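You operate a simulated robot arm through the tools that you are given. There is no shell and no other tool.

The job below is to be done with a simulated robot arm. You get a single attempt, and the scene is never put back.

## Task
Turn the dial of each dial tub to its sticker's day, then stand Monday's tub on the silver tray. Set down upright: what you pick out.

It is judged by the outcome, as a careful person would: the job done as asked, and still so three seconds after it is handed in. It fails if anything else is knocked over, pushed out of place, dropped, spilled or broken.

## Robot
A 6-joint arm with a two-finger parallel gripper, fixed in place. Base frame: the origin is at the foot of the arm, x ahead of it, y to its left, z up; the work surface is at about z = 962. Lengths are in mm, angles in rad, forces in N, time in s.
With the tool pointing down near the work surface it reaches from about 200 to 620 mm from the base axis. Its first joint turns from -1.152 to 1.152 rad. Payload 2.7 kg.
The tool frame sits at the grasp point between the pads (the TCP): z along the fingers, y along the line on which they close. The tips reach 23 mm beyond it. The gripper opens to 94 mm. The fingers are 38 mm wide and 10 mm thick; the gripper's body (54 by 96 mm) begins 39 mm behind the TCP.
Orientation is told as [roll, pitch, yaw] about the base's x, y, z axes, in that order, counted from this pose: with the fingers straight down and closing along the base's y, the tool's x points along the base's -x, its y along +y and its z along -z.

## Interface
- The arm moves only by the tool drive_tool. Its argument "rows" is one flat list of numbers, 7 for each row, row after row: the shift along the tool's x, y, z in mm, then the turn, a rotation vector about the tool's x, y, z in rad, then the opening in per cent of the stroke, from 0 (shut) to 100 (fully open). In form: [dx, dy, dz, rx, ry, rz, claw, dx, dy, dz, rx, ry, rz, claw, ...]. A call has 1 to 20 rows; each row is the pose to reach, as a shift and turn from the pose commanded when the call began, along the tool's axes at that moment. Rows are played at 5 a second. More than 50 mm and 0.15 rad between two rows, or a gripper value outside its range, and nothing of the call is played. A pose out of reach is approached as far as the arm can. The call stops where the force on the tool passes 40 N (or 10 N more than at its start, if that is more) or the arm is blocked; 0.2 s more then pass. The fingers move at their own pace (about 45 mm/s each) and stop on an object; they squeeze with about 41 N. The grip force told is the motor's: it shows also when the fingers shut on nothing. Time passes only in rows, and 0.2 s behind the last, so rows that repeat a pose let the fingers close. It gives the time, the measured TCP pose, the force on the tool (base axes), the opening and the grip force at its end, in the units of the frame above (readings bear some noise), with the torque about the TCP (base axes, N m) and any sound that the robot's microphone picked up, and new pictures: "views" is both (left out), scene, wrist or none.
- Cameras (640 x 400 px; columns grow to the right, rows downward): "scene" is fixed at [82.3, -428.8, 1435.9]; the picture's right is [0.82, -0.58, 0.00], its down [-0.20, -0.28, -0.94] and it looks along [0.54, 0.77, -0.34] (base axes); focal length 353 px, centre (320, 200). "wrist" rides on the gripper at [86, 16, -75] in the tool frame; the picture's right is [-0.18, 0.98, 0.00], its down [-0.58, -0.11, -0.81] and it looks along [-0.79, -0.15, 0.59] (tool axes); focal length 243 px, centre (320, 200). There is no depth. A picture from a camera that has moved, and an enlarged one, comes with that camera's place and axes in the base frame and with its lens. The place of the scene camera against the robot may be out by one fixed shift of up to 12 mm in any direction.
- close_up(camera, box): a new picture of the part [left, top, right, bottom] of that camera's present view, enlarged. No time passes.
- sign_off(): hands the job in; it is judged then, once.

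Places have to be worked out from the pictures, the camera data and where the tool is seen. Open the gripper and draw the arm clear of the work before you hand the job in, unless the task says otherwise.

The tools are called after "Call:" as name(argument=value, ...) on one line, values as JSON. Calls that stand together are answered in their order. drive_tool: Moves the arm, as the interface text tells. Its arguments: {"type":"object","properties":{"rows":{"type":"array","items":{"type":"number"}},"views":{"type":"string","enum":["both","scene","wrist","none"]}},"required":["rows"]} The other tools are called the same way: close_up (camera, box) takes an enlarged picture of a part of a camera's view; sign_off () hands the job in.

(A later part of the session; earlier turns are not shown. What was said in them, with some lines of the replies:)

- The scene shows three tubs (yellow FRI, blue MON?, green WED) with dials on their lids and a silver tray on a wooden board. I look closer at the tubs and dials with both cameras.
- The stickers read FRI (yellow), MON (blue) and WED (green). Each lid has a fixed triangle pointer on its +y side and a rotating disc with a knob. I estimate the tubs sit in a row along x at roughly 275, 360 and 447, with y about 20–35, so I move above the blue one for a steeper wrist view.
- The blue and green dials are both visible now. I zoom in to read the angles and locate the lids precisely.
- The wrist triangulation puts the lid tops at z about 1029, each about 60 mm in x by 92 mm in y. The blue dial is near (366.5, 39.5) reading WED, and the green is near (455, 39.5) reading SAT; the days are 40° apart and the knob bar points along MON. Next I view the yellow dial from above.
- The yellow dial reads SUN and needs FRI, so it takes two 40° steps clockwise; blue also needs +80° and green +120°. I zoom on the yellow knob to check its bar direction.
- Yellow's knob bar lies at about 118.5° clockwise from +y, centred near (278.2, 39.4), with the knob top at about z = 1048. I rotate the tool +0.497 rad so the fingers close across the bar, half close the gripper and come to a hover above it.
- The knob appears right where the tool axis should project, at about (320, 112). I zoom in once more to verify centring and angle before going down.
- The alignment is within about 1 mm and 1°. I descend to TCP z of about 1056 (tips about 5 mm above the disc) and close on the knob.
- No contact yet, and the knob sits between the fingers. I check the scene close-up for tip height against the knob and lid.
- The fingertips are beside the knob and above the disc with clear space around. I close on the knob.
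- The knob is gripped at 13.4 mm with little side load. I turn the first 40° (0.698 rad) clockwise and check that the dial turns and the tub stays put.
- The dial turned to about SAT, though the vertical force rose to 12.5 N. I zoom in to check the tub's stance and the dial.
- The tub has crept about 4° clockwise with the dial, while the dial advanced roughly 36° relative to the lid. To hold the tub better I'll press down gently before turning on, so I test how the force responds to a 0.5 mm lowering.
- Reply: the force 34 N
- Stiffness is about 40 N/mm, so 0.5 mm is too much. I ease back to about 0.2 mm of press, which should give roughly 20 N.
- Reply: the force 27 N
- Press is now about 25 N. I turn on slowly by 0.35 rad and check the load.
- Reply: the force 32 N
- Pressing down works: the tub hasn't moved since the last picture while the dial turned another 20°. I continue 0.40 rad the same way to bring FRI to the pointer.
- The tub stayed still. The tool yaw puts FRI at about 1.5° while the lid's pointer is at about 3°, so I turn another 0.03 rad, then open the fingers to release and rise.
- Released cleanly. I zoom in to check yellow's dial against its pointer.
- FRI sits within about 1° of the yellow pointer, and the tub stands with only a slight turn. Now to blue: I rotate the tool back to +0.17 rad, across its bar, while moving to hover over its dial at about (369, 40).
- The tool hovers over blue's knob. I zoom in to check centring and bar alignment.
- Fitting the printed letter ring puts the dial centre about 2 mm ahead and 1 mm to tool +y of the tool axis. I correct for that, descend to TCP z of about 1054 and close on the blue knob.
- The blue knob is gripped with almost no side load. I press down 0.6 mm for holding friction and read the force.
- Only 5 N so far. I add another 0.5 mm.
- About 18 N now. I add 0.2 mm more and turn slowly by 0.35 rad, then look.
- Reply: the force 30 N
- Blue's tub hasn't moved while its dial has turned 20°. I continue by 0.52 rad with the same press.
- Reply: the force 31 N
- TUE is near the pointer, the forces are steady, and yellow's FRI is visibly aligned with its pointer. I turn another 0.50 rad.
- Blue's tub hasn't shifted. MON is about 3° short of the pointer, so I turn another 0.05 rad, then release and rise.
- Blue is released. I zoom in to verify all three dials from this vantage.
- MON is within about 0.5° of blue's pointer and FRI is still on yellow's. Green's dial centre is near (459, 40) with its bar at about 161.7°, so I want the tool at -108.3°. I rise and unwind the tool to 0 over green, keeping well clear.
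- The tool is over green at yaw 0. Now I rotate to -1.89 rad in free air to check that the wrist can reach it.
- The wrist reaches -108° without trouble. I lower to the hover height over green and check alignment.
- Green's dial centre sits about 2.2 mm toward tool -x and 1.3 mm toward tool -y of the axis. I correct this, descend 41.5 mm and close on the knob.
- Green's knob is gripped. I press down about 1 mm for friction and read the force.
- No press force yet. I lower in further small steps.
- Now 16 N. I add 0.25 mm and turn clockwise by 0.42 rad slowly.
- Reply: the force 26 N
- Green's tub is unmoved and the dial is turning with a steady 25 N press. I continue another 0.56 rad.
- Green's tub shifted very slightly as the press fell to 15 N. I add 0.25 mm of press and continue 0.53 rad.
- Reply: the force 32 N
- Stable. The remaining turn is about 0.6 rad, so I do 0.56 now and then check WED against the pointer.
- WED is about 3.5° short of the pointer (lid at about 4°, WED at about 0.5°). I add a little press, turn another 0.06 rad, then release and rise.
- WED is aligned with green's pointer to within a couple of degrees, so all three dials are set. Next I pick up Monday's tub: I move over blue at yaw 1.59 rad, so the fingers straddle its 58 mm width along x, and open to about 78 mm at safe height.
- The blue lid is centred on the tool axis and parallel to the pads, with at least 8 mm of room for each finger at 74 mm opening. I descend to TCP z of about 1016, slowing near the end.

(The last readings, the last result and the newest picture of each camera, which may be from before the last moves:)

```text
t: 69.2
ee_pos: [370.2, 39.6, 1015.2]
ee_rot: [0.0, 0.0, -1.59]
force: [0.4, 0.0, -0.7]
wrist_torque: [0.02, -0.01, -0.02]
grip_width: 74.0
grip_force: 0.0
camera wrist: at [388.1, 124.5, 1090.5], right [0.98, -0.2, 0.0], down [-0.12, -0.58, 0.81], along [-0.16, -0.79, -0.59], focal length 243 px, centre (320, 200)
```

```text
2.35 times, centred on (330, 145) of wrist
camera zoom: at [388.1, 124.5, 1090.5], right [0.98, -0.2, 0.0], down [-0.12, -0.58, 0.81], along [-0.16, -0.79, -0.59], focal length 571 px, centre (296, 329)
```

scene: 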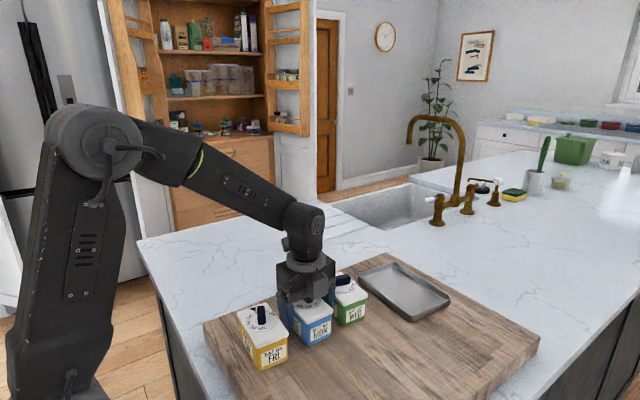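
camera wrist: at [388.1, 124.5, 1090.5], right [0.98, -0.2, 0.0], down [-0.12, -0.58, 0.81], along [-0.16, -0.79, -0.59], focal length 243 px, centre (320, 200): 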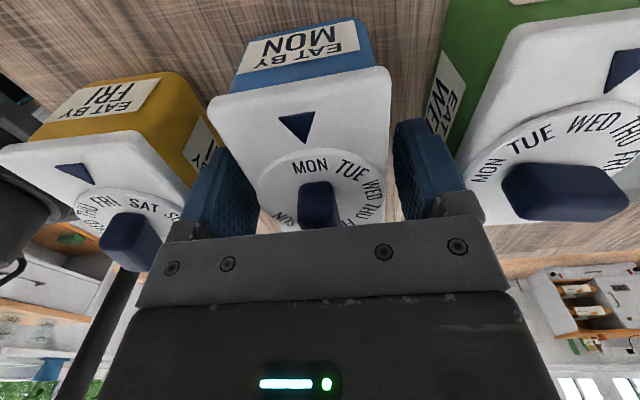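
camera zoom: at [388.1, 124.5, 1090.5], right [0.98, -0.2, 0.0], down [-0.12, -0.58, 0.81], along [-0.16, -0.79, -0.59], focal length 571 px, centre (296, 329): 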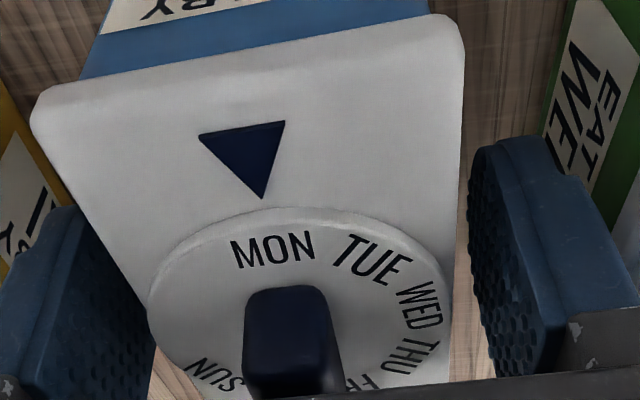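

The fingers straddle the blue lid with no contact and the palm is clear of the knob. I close on the tub.

Call:
drive_tool(rows=[0, 0, 0, 0, 0, 0, 70, 0, 0, 0, 0, 0, 0, 64, 0, 0, 0, 0, 0, 0, 55, 0, 0, 0, 0, 0, 0, 45, 0, 0, 0, 0, 0, 0, 30, 0, 0, 0, 0, 0, 0, 30])

Call:
close_up(camera="wrist", box=[200, 60, 460, 230])

```text
t: 70.6
ee_pos: [371.4, 39.9, 1015.6]
ee_rot: [0.002, 0.0, -1.59]
force: [1.8, 0.3, -0.4]
wrist_torque: [0.04, -0.02, -0.02]
grip_width: 57.4
grip_force: 41.2
camera wrist: at [388.2, 124.5, 1090.8], right [0.98, -0.2, 0.0], down [-0.12, -0.58, 0.81], along [-0.16, -0.79, -0.59], focal length 243 px, centre (320, 200)
```

scene: 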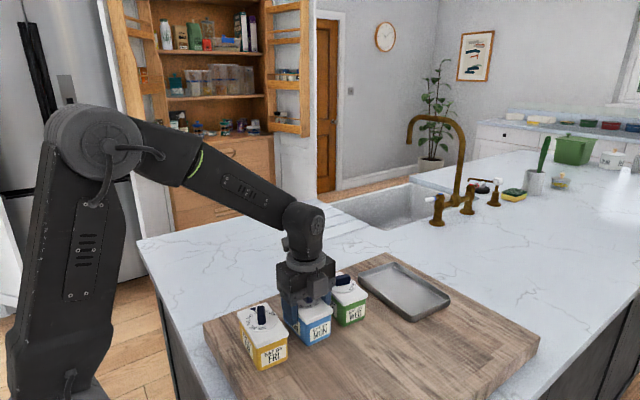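
wrist: 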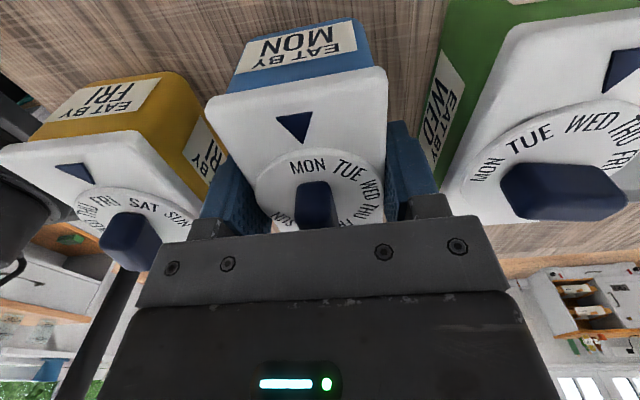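

```text
2.35 times, centred on (330, 145) of wrist
camera zoom: at [388.2, 124.5, 1090.8], right [0.98, -0.2, 0.0], down [-0.12, -0.58, 0.81], along [-0.16, -0.79, -0.59], focal length 571 px, centre (296, 329)
```

zoom: 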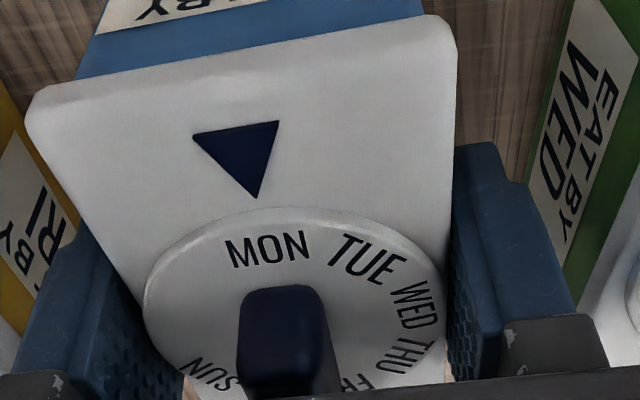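

The tub is gripped at 57.4 mm with 41 N. I lift slowly by 15 mm first to check the hold.

Call:
drive_tool(rows=[0, 0, -1.5, 0, 0, 0, 0, 0, 0, -3, 0, 0, 0, 0, 0, 0, -6, 0, 0, 0, 0, 0, 0, -10, 0, 0, 0, 0, 0, 0, -15, 0, 0, 0, 0, 0, 0, -15, 0, 0, 0, 0])

Call:
close_up(camera="scene", box=[220, 240, 380, 360])

```text
t: 72.0
ee_pos: [372.3, 42.0, 1030.0]
ee_rot: [0.001, -0.001, -1.59]
force: [0.4, 0.2, -4.8]
wrist_torque: [-0.02, 0.02, -0.02]
grip_width: 57.7
grip_force: 41.0
camera wrist: at [388.9, 125.9, 1105.7], right [0.98, -0.2, 0.0], down [-0.12, -0.58, 0.81], along [-0.16, -0.79, -0.59], focal length 243 px, centre (320, 200)
```

scene: 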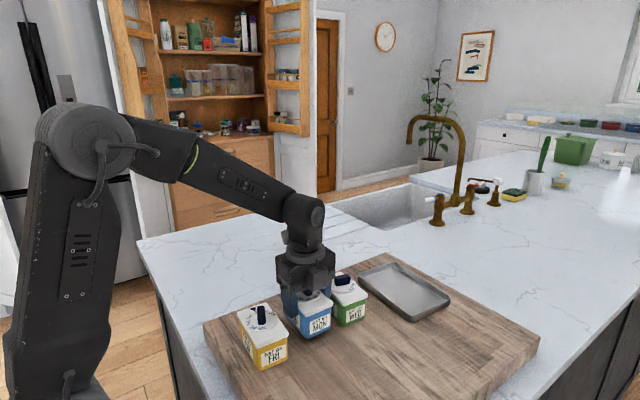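
wrist: 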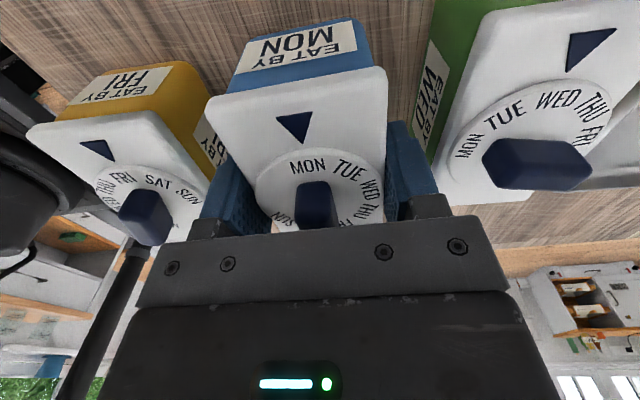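

```text
3.33 times, centred on (300, 300) of scene
camera zoom: at [82.4, -428.7, 1435.9], right [0.82, -0.58, 0.0], down [-0.2, -0.28, -0.94], along [0.54, 0.77, -0.34], focal length 1175 px, centre (387, -133)
```

zoom: 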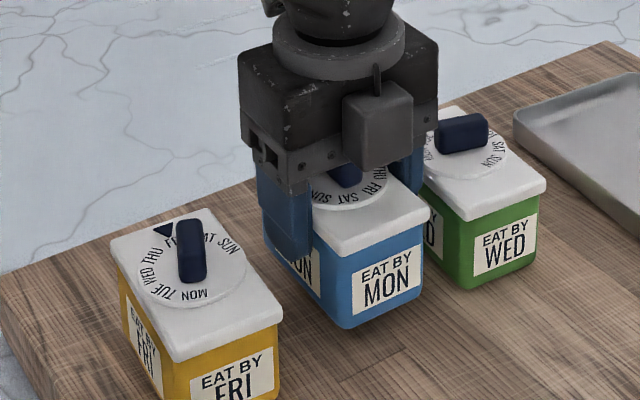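

The tub is held securely (about 0.5 kg). I lift it to about 1120, so it clears green's knob by about 40 mm, and move partway toward the tray to get a better look at it.

Call:
drive_tool(rows=[0, 0, -15, 0, 0, 0, 0, 0, 0, -30, 0, 0, 0, 0, 0, 0, -45, 0, 0, 0, 0, 0, 0, -60, 0, 0, 0, 0, 0, 0, -75, 0, 0, 0, 0, 0, 0, -90, 0, 0, 0, 0, 0, 20, -90, 0, 0, 0, 0, 0, 40, -90, 0, 0, 0, 0, 0, 60, -90, 0, 0, 0, 0, 0, 80, -90, 0, 0, 0, 0, 0, 100, -90, 0, 0, 0, 0, 0, 115, -90, 0, 0, 0, 0, 0, 115, -90, 0, 0, 0, 0])

Call:
close_up(camera="scene", box=[220, 220, 460, 380])

```text
t: 74.8
ee_pos: [486.2, 39.5, 1122.7]
ee_rot: [0.001, 0.0, -1.591]
force: [-0.3, -0.1, -3.6]
wrist_torque: [-0.01, 0.03, 0.01]
grip_width: 57.5
grip_force: 40.7
camera wrist: at [503.7, 123.3, 1197.4], right [0.98, -0.2, 0.0], down [-0.12, -0.58, 0.81], along [-0.16, -0.79, -0.59], focal length 243 px, centre (320, 200)
```

scene: 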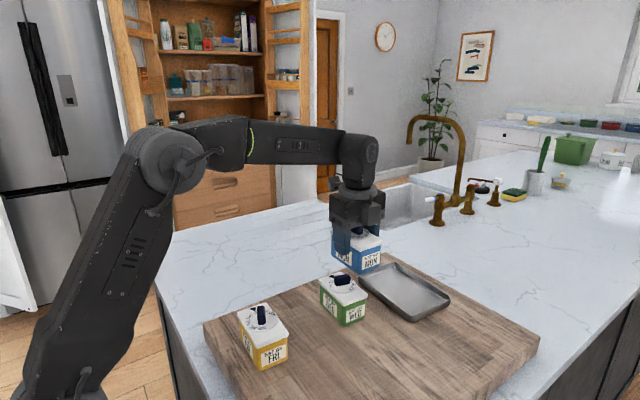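
wrist: 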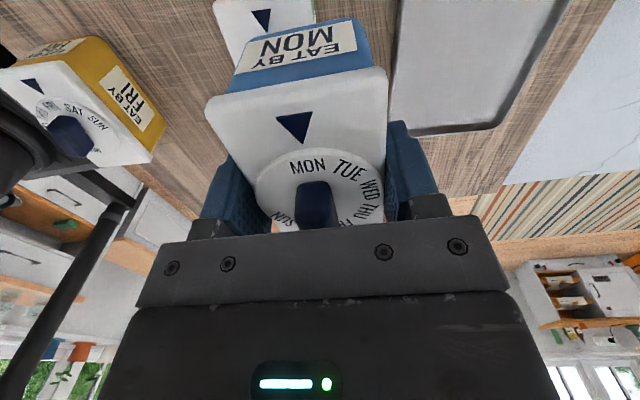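

```text
2.50 times, centred on (340, 300) of scene
camera zoom: at [82.4, -428.7, 1435.9], right [0.82, -0.58, 0.0], down [-0.2, -0.28, -0.94], along [0.54, 0.77, -0.34], focal length 881 px, centre (270, -50)
```

zoom: 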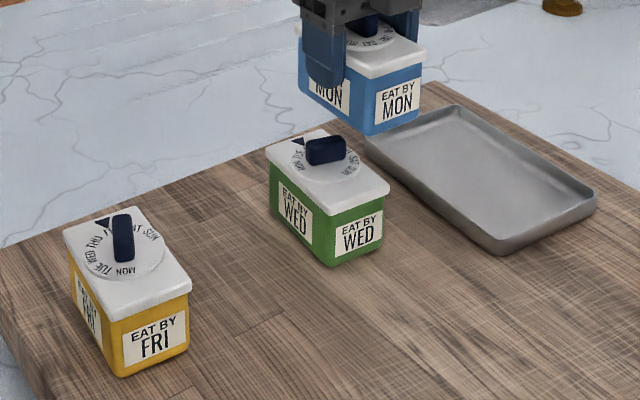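

The wrist view shows the tray to the right. I zoom in to fix its edges.

Call:
close_up(camera="wrist", box=[370, 0, 590, 150])

Call:
close_up(camera="scene", box=[340, 240, 480, 340])

```text
2.67 times, centred on (480, 75) of wrist
camera zoom: at [503.7, 123.3, 1197.4], right [0.98, -0.2, 0.0], down [-0.12, -0.58, 0.81], along [-0.16, -0.79, -0.59], focal length 647 px, centre (-107, 533)
```

zoom: 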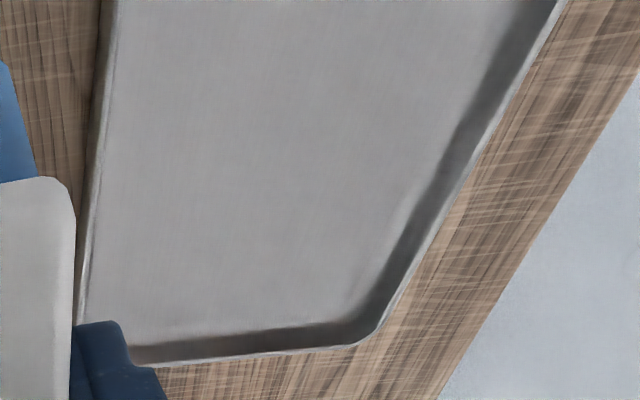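

```text
4.00 times, centred on (410, 290) of scene
camera zoom: at [82.4, -428.7, 1435.9], right [0.82, -0.58, 0.0], down [-0.2, -0.28, -0.94], along [0.54, 0.77, -0.34], focal length 1410 px, centre (-40, -160)
```

zoom: 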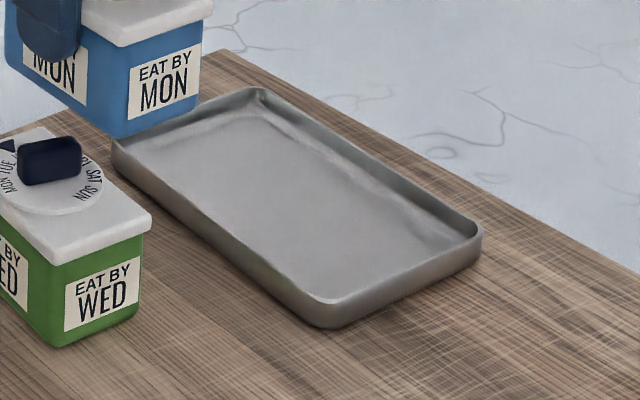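

From these edges the tray's rim spans about x 544–653 and y -60 to 100, rotated about 4°. I carry the tub over its middle at (596, 18), aligning its yaw with the tray.

Call:
drive_tool(rows=[-2.5, 15.8, 0, 0, 0, 0.006, 0, -5, 31.6, 0, 0, 0, 0.012, 0, -7.5, 47.4, 0, 0, 0, 0.018, 0, -10, 63.2, 0, 0, 0, 0.024, 0, -12.5, 79, 0, 0, 0, 0.03, 0, -15, 94.8, 0, 0, 0, 0.036, 0, -17.6, 110.66, 0, 0, 0, 0.042, 0, -17.6, 110.66, 0, 0, 0, 0.042, 0])

Call:
close_up(camera="scene", box=[320, 200, 480, 340])

```text
t: 76.6
ee_pos: [595.1, 17.4, 1122.2]
ee_rot: [-0.001, 0.001, -1.634]
force: [0.1, 0.2, -3.8]
wrist_torque: [0.01, 0.02, 0.01]
grip_width: 57.4
grip_force: 40.8
camera wrist: at [616.5, 101.9, 1196.7], right [0.97, -0.24, 0.0], down [-0.14, -0.57, 0.81], along [-0.2, -0.78, -0.59], focal length 243 px, centre (320, 200)
```

scene: 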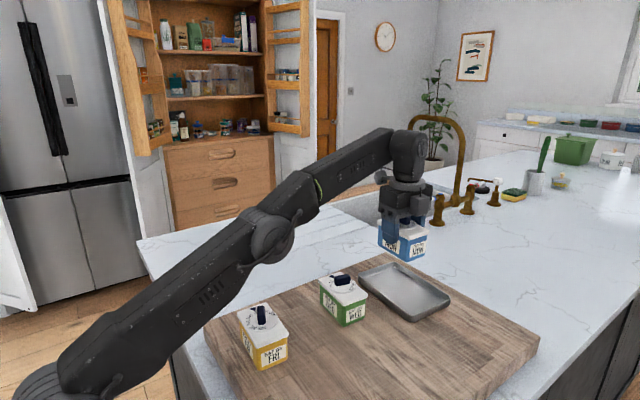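
wrist: 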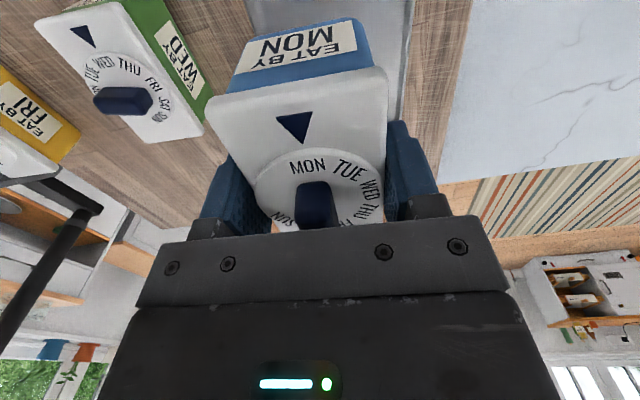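

```text
2.86 times, centred on (400, 270) of scene
camera zoom: at [82.4, -428.8, 1435.9], right [0.82, -0.58, 0.0], down [-0.2, -0.28, -0.94], along [0.54, 0.77, -0.34], focal length 1007 px, centre (91, 0)
```

zoom: 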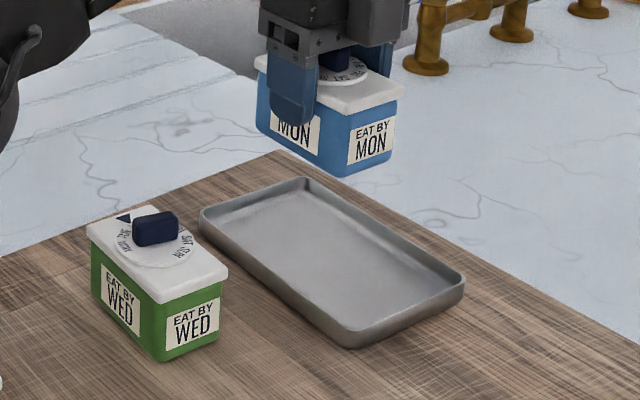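

The tub is over the tray. The scene view suggests the tray centre is a few mm further in x, so I shift 3 mm and lower to about 5 mm above the expected contact height.

Call:
drive_tool(rows=[0, 1.5, 15, 0, 0, 0, 0, 0, 3, 30, 0, 0, 0, 0, 0, 3, 45, 0, 0, 0, 0, 0, 3, 58, 0, 0, 0, 0, 0, 3, 70, 0, 0, 0, 0, 0, 3, 80, 0, 0, 0, 0, 0, 3, 88, 0, 0, 0, 0, 0, 3, 94, 0, 0, 0, 0, 0, 3, 97, 0, 0, 0, 0, 0, 3, 97, 0, 0, 0, 0])

Call:
close_up(camera="scene", box=[320, 220, 480, 340])

```text
t: 78.8
ee_pos: [598.4, 18.8, 1024.4]
ee_rot: [0.001, -0.002, -1.632]
force: [0.4, 0.5, -4.0]
wrist_torque: [-0.03, 0.0, 0.02]
grip_width: 57.9
grip_force: 41.3
camera wrist: at [620.2, 102.0, 1099.5], right [0.97, -0.24, 0.0], down [-0.14, -0.57, 0.81], along [-0.2, -0.78, -0.59], focal length 243 px, centre (320, 200)
```

scene: 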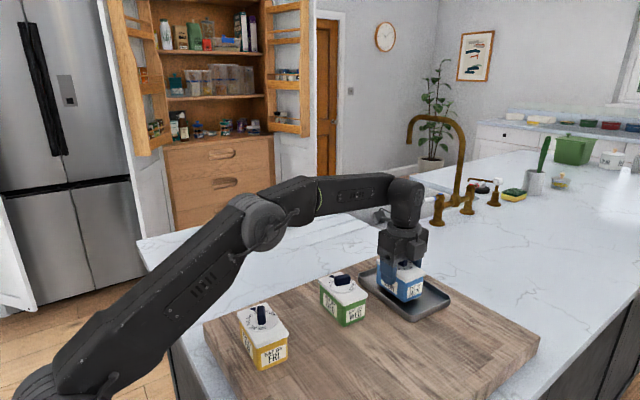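
wrist: 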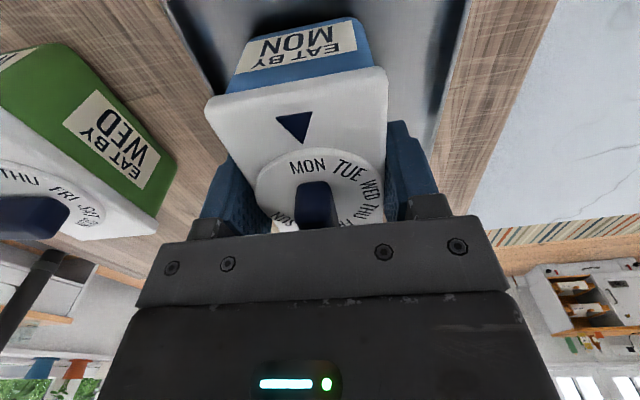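

```text
3.33 times, centred on (400, 280) of scene
camera zoom: at [82.4, -428.7, 1435.9], right [0.82, -0.58, 0.0], down [-0.2, -0.28, -0.94], along [0.54, 0.77, -0.34], focal length 1175 px, centre (53, -67)
```

zoom: 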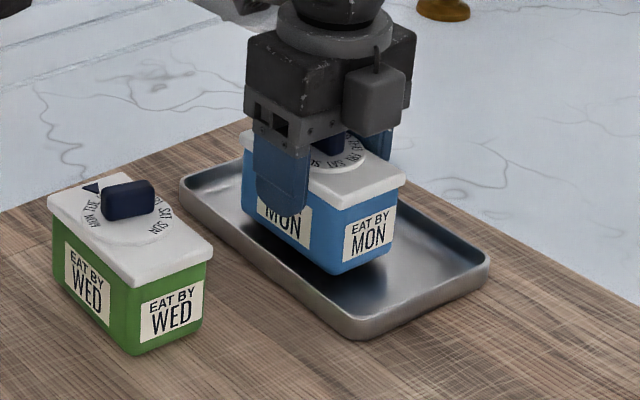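

The tub hangs just above the tray floor with room all round. I lower in 1 mm steps, watching the force for contact.

Call:
drive_tool(rows=[0, 0, 0.7, 0, 0, 0, 0, 0, 0, 1.4, 0, 0, 0, 0, 0, 0, 2, 0, 0, 0, 0, 0, 0, 2, 0, 0, 0, 0], views="none")

```text
t: 79.8
ee_pos: [599.1, 17.8, 1022.8]
ee_rot: [0.0, 0.0, -1.632]
force: [-0.2, -0.5, -5.2]
wrist_torque: [-0.02, 0.0, -0.01]
grip_width: 57.7
grip_force: 41.4
```

No contact yet, as the force is still just the weight. I go down another 1.5 mm.

Call:
drive_tool(rows=[0, 0, 0.5, 0, 0, 0, 0, 0, 0, 1.0, 0, 0, 0, 0, 0, 0, 1.5, 0, 0, 0, 0, 0, 0, 1.5, 0, 0, 0, 0], views="none")

```text
t: 80.8
ee_pos: [599.9, 17.6, 1020.5]
ee_rot: [0.0, -0.001, -1.632]
force: [-0.7, 1.0, -4.4]
wrist_torque: [-0.02, 0.02, 0.0]
grip_width: 57.9
grip_force: 40.8
```

Still hanging free. Another 1.5 mm down.

Call:
drive_tool(rows=[0, 0, 0.4, 0, 0, 0, 0, 0, 0, 0.8, 0, 0, 0, 0, 0, 0, 1.2, 0, 0, 0, 0, 0, 0, 1.5, 0, 0, 0, 0, 0, 0, 1.5, 0, 0, 0, 0])

Call:
close_up(camera="scene", box=[340, 240, 460, 330])

```text
t: 82.0
ee_pos: [600.7, 17.7, 1018.7]
ee_rot: [0.001, -0.001, -1.631]
force: [-0.5, -0.8, -1.8]
wrist_torque: [0.04, -0.01, 0.01]
grip_width: 57.5
grip_force: 40.5
camera wrist: at [621.1, 101.6, 1094.7], right [0.97, -0.24, 0.0], down [-0.15, -0.57, 0.81], along [-0.2, -0.78, -0.59], focal length 243 px, centre (320, 200)
```

scene: 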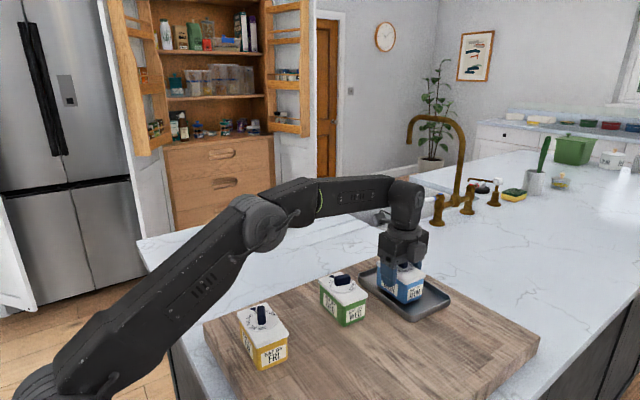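
wrist: 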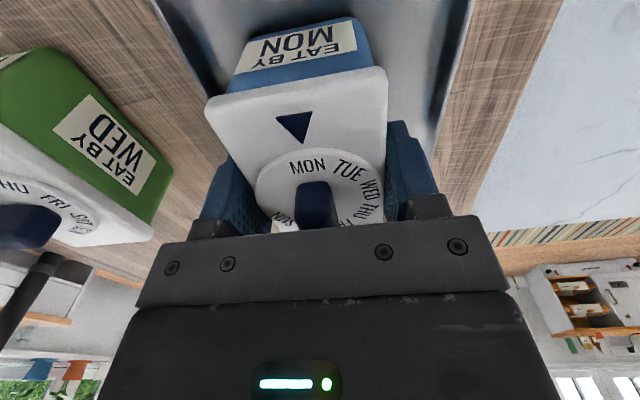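

```text
4.44 times, centred on (400, 285) of scene
camera zoom: at [82.3, -428.7, 1435.9], right [0.82, -0.58, 0.0], down [-0.2, -0.28, -0.94], along [0.54, 0.77, -0.34], focal length 1567 px, centre (-36, -178)
```

zoom: 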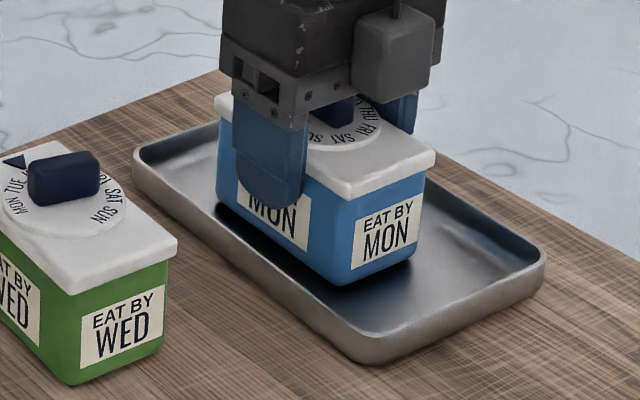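

The vertical load dropped from about -4.8 to -1.8 N, so it's just touching. I lower another 0.6 mm to seat it.

Call:
drive_tool(rows=[0, 0, 0.3, 0, 0, 0, 0, 0, 0, 0.6, 0, 0, 0, 0, 0, 0, 0.6, 0, 0, 0, 0], views="none")

```text
t: 82.8
ee_pos: [598.5, 17.6, 1020.1]
ee_rot: [0.003, -0.001, -1.632]
force: [1.8, -1.5, 1.8]
wrist_torque: [0.11, 0.08, -0.01]
grip_width: 57.6
grip_force: 41.2
```

The tub's weight is now carried by the tray (+1.8 N). I lower another 0.3 mm to be sure it sits flat, then open the fingers gently to about 72 mm.

Call:
drive_tool(rows=[0, 0, 0.3, 0, 0, 0, 0, 0, 0, 0.3, 0, 0, 0, 0, 0, 0, 0.3, 0, 0, 0, 60, 0, 0, 0.3, 0, 0, 0, 64, 0, 0, 0.3, 0, 0, 0, 68, 0, 0, 0.3, 0, 0, 0, 74, 0, 0, 0.3, 0, 0, 0, 76, 0, 0, 0.3, 0, 0, 0, 76])

Call:
close_up(camera="scene", box=[340, 240, 460, 330])

Call:
close_up(camera="wrist", box=[180, 0, 480, 230])

```text
t: 84.6
ee_pos: [598.7, 17.7, 1016.9]
ee_rot: [0.001, 0.0, -1.634]
force: [0.7, 0.2, 0.0]
wrist_torque: [0.01, 0.03, 0.01]
grip_width: 71.3
grip_force: 0.0
camera wrist: at [620.5, 101.6, 1093.8], right [0.97, -0.24, 0.0], down [-0.15, -0.57, 0.81], along [-0.2, -0.78, -0.59], focal length 243 px, centre (320, 200)
```

scene: 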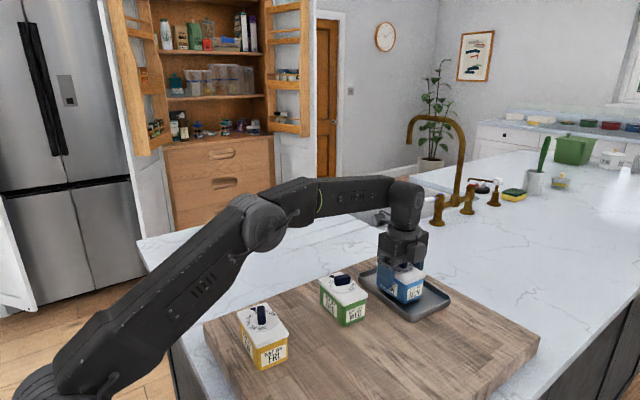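
wrist: 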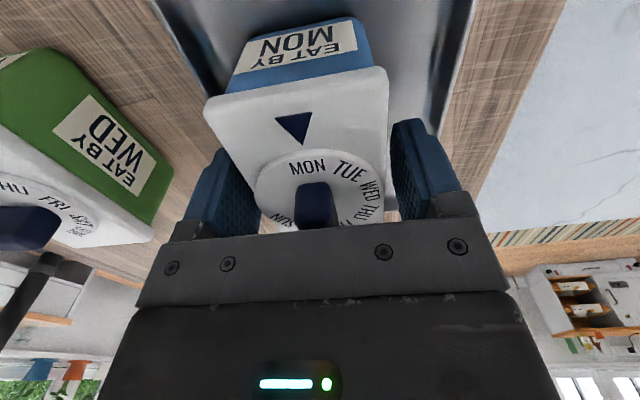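

```text
4.44 times, centred on (400, 285) of scene
camera zoom: at [82.3, -428.8, 1435.9], right [0.82, -0.58, 0.0], down [-0.2, -0.28, -0.94], along [0.54, 0.77, -0.34], focal length 1567 px, centre (-36, -178)
```

zoom: 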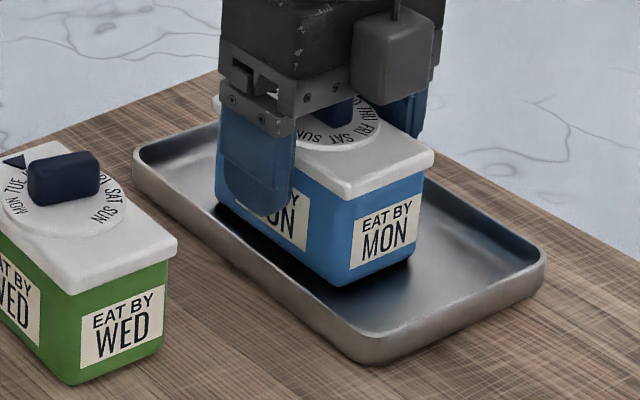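

```text
1.74 times, centred on (330, 115) of wrist
camera zoom: at [620.5, 101.6, 1093.8], right [0.97, -0.24, 0.0], down [-0.15, -0.57, 0.81], along [-0.2, -0.78, -0.59], focal length 422 px, centre (303, 348)
```

zoom: 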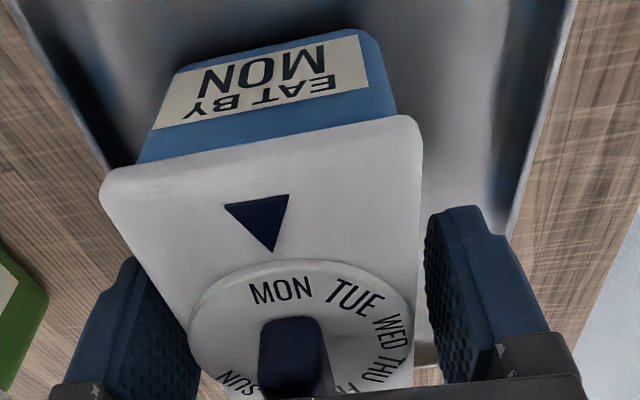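

Released with zero force and the tub standing flat in the tray. I rise straight up slowly.

Call:
drive_tool(rows=[0, 0, -3, 0, 0, 0, 77, 0, 0, -8, 0, 0, 0, 77, 0, 0, -15, 0, 0, 0, 77, 0, 0, -25, 0, 0, 0, 77, 0, 0, -40, 0, 0, 0, 77, 0, 0, -60, 0, 0, 0, 77, 0, 0, -80, 0, 0, 0, 77, 0, 0, -105, 0, 0, 0, 77, 0, 0, -130, 0, 0, 0, 77, 0, 0, -130, 0, 0, 0, 77])

Call:
close_up(camera="scene", box=[340, 230, 460, 330])

Call:
close_up(camera="wrist", box=[180, 0, 440, 160])

```text
t: 86.8
ee_pos: [586.3, 16.3, 1144.8]
ee_rot: [-0.001, -0.001, -1.633]
force: [0.4, 0.3, 0.6]
wrist_torque: [0.01, 0.01, -0.02]
grip_width: 72.4
grip_force: 0.0
out of reach, approached as far as the arm can: row 8, 9, 10
camera wrist: at [607.7, 99.6, 1219.3], right [0.97, -0.24, 0.0], down [-0.14, -0.57, 0.81], along [-0.2, -0.78, -0.59], focal length 243 px, centre (320, 200)
```

scene: 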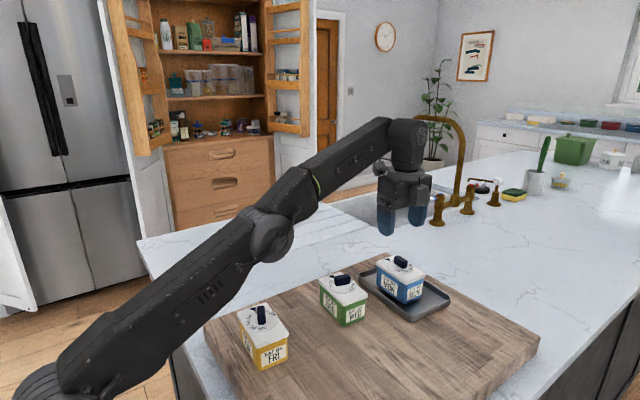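
wrist: 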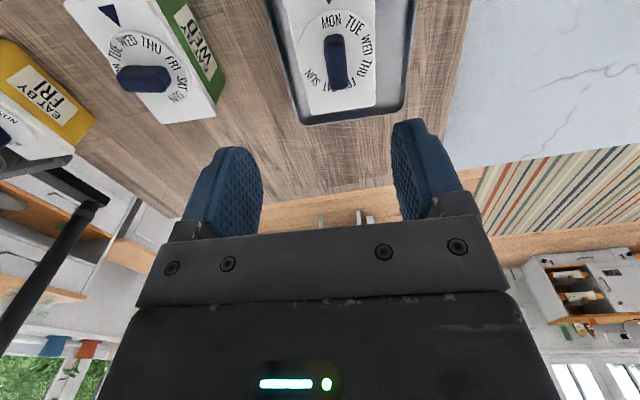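

```text
4.00 times, centred on (400, 280) of scene
camera zoom: at [82.3, -428.8, 1435.9], right [0.82, -0.58, 0.0], down [-0.2, -0.28, -0.94], along [0.54, 0.77, -0.34], focal length 1410 px, centre (0, -120)
```

zoom: 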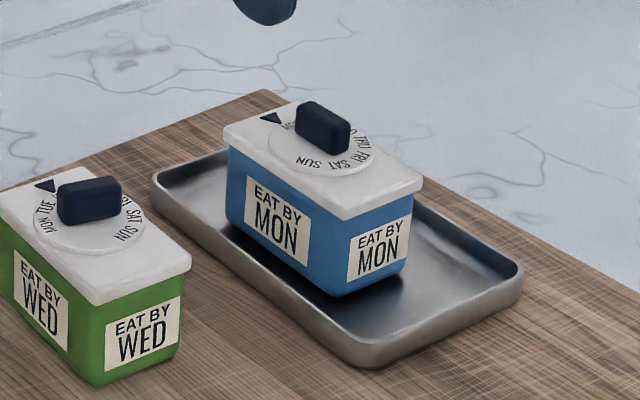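

```text
2.46 times, centred on (310, 80) of wrist
camera zoom: at [607.7, 99.6, 1219.3], right [0.97, -0.24, 0.0], down [-0.14, -0.57, 0.81], along [-0.2, -0.78, -0.59], focal length 597 px, centre (345, 495)
```

zoom: 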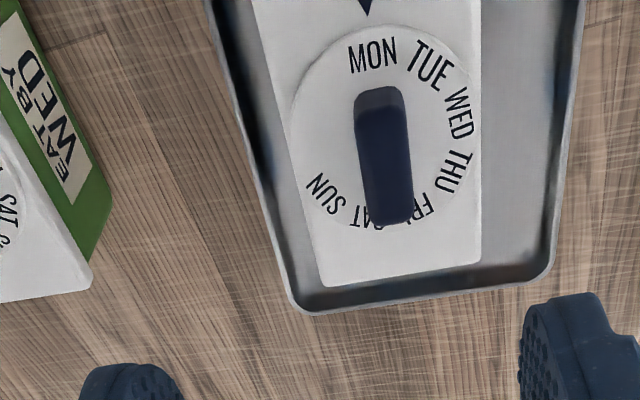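

Monday's tub stands upright inside the tray, clear of the rim, with MON at its pointer. I draw the arm back and up, unwinding the wrist, for a final check view.

Call:
drive_tool(rows=[0, -20, 0, 0, 0, -0.12, 80, 0, -40, -5, 0, 0, -0.24, 85, 0, -60, -10, 0, 0, -0.36, 90, 0, -80, -20, 0, 0, -0.48, 95, 0, -100, -30, 0, 0, -0.6, 100, 0, -120, -45, 0, 0, -0.72, 100, 0, -140, -60, 0, 0, -0.84, 100, 0, -160, -75, 0, 0, -0.96, 100, 0, -180, -90, 0, 0, -1.08, 100, 0, -200, -105, 0, 0, -1.2, 100, 0, -215, -120, 0, 0, -1.32, 100, 0, -230, -135, 0, 0, -1.44, 100, 0, -240, -150, 0, 0, -1.56, 100, 0, -240, -155, 0, 0, -1.633, 100, 0, -240, -155, 0, 0, -1.633, 100])

Call:
close_up(camera="scene", box=[220, 240, 460, 390])

Call:
close_up(camera="wrist", box=[260, 0, 440, 180])

```text
t: 90.0
ee_pos: [347.4, 28.5, 1298.0]
ee_rot: [0.0, 0.001, 0.002]
force: [-0.2, -0.5, -0.5]
wrist_torque: [0.01, 0.02, 0.0]
grip_width: 94.1
grip_force: 0.0
camera wrist: at [260.0, 43.8, 1373.7], right [0.18, 0.98, 0.0], down [0.58, -0.11, 0.81], along [0.79, -0.15, -0.59], focal length 243 px, centre (320, 200)
```

scene: 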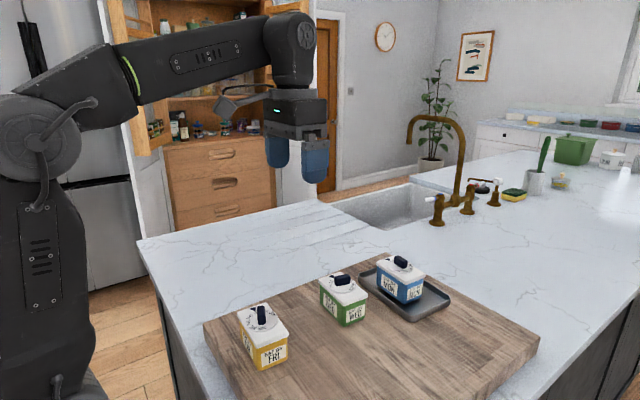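
wrist: 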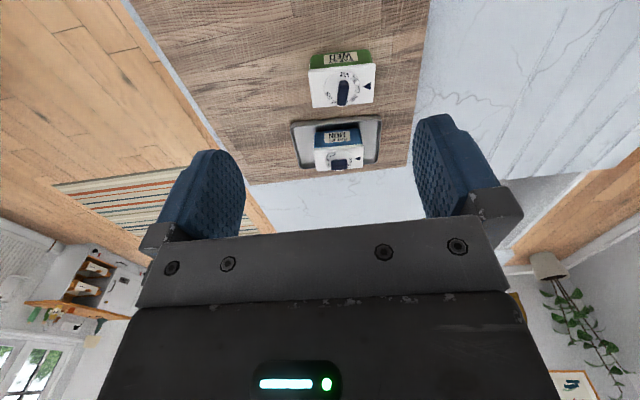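

```text
2.67 times, centred on (340, 315) of scene
camera zoom: at [82.3, -428.8, 1435.9], right [0.82, -0.58, 0.0], down [-0.2, -0.28, -0.94], along [0.54, 0.77, -0.34], focal length 940 px, centre (267, -107)
```

zoom: 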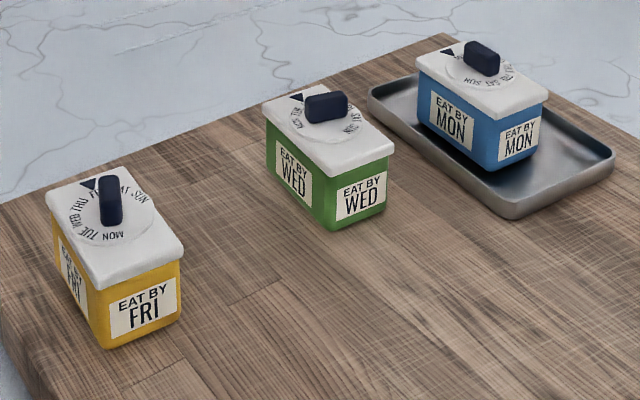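

```text
2.22 times, centred on (350, 90) of wrist
camera zoom: at [260.0, 43.8, 1373.7], right [0.18, 0.98, 0.0], down [0.58, -0.11, 0.81], along [0.79, -0.15, -0.59], focal length 539 px, centre (253, 444)
```

zoom: 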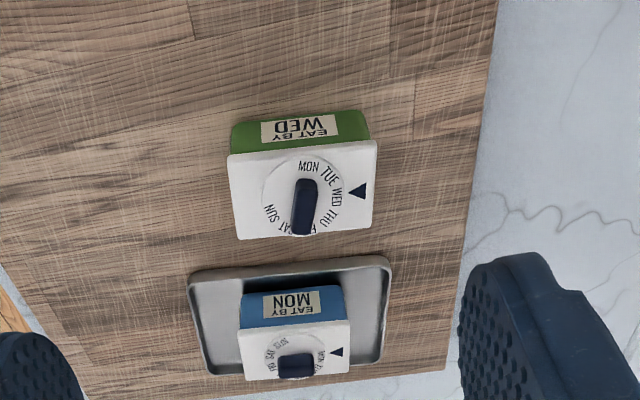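

All three dials point to their sticker's day: FRI on yellow, WED on green and MON on blue. Monday's tub stands upright on the silver tray, the other tubs are in place, and the open gripper is well clear. I hand the job in.

Call:
sign_off()

```text
The job is handed in.
```

I set all three dials to their sticker's day and stood Monday's tub upright on the silver tray. The job has been handed in.

- **Dials:** FRI on yellow and MON on blue lined up with their pointers to within about 1°. WED on green was within about 2°.
- **Monday's tub:** it sits flat inside the tray and clear of the rim, about 8 mm off centre towards the robot.
- **Slight movement of the other tubs:** yellow turned about 4–5° and slid roughly 3 mm while I turned its dial. Green turned about 3°. I left both as they were.

Nothing was knocked over or dropped. The arm finished with its gripper open and drawn clear of the work.
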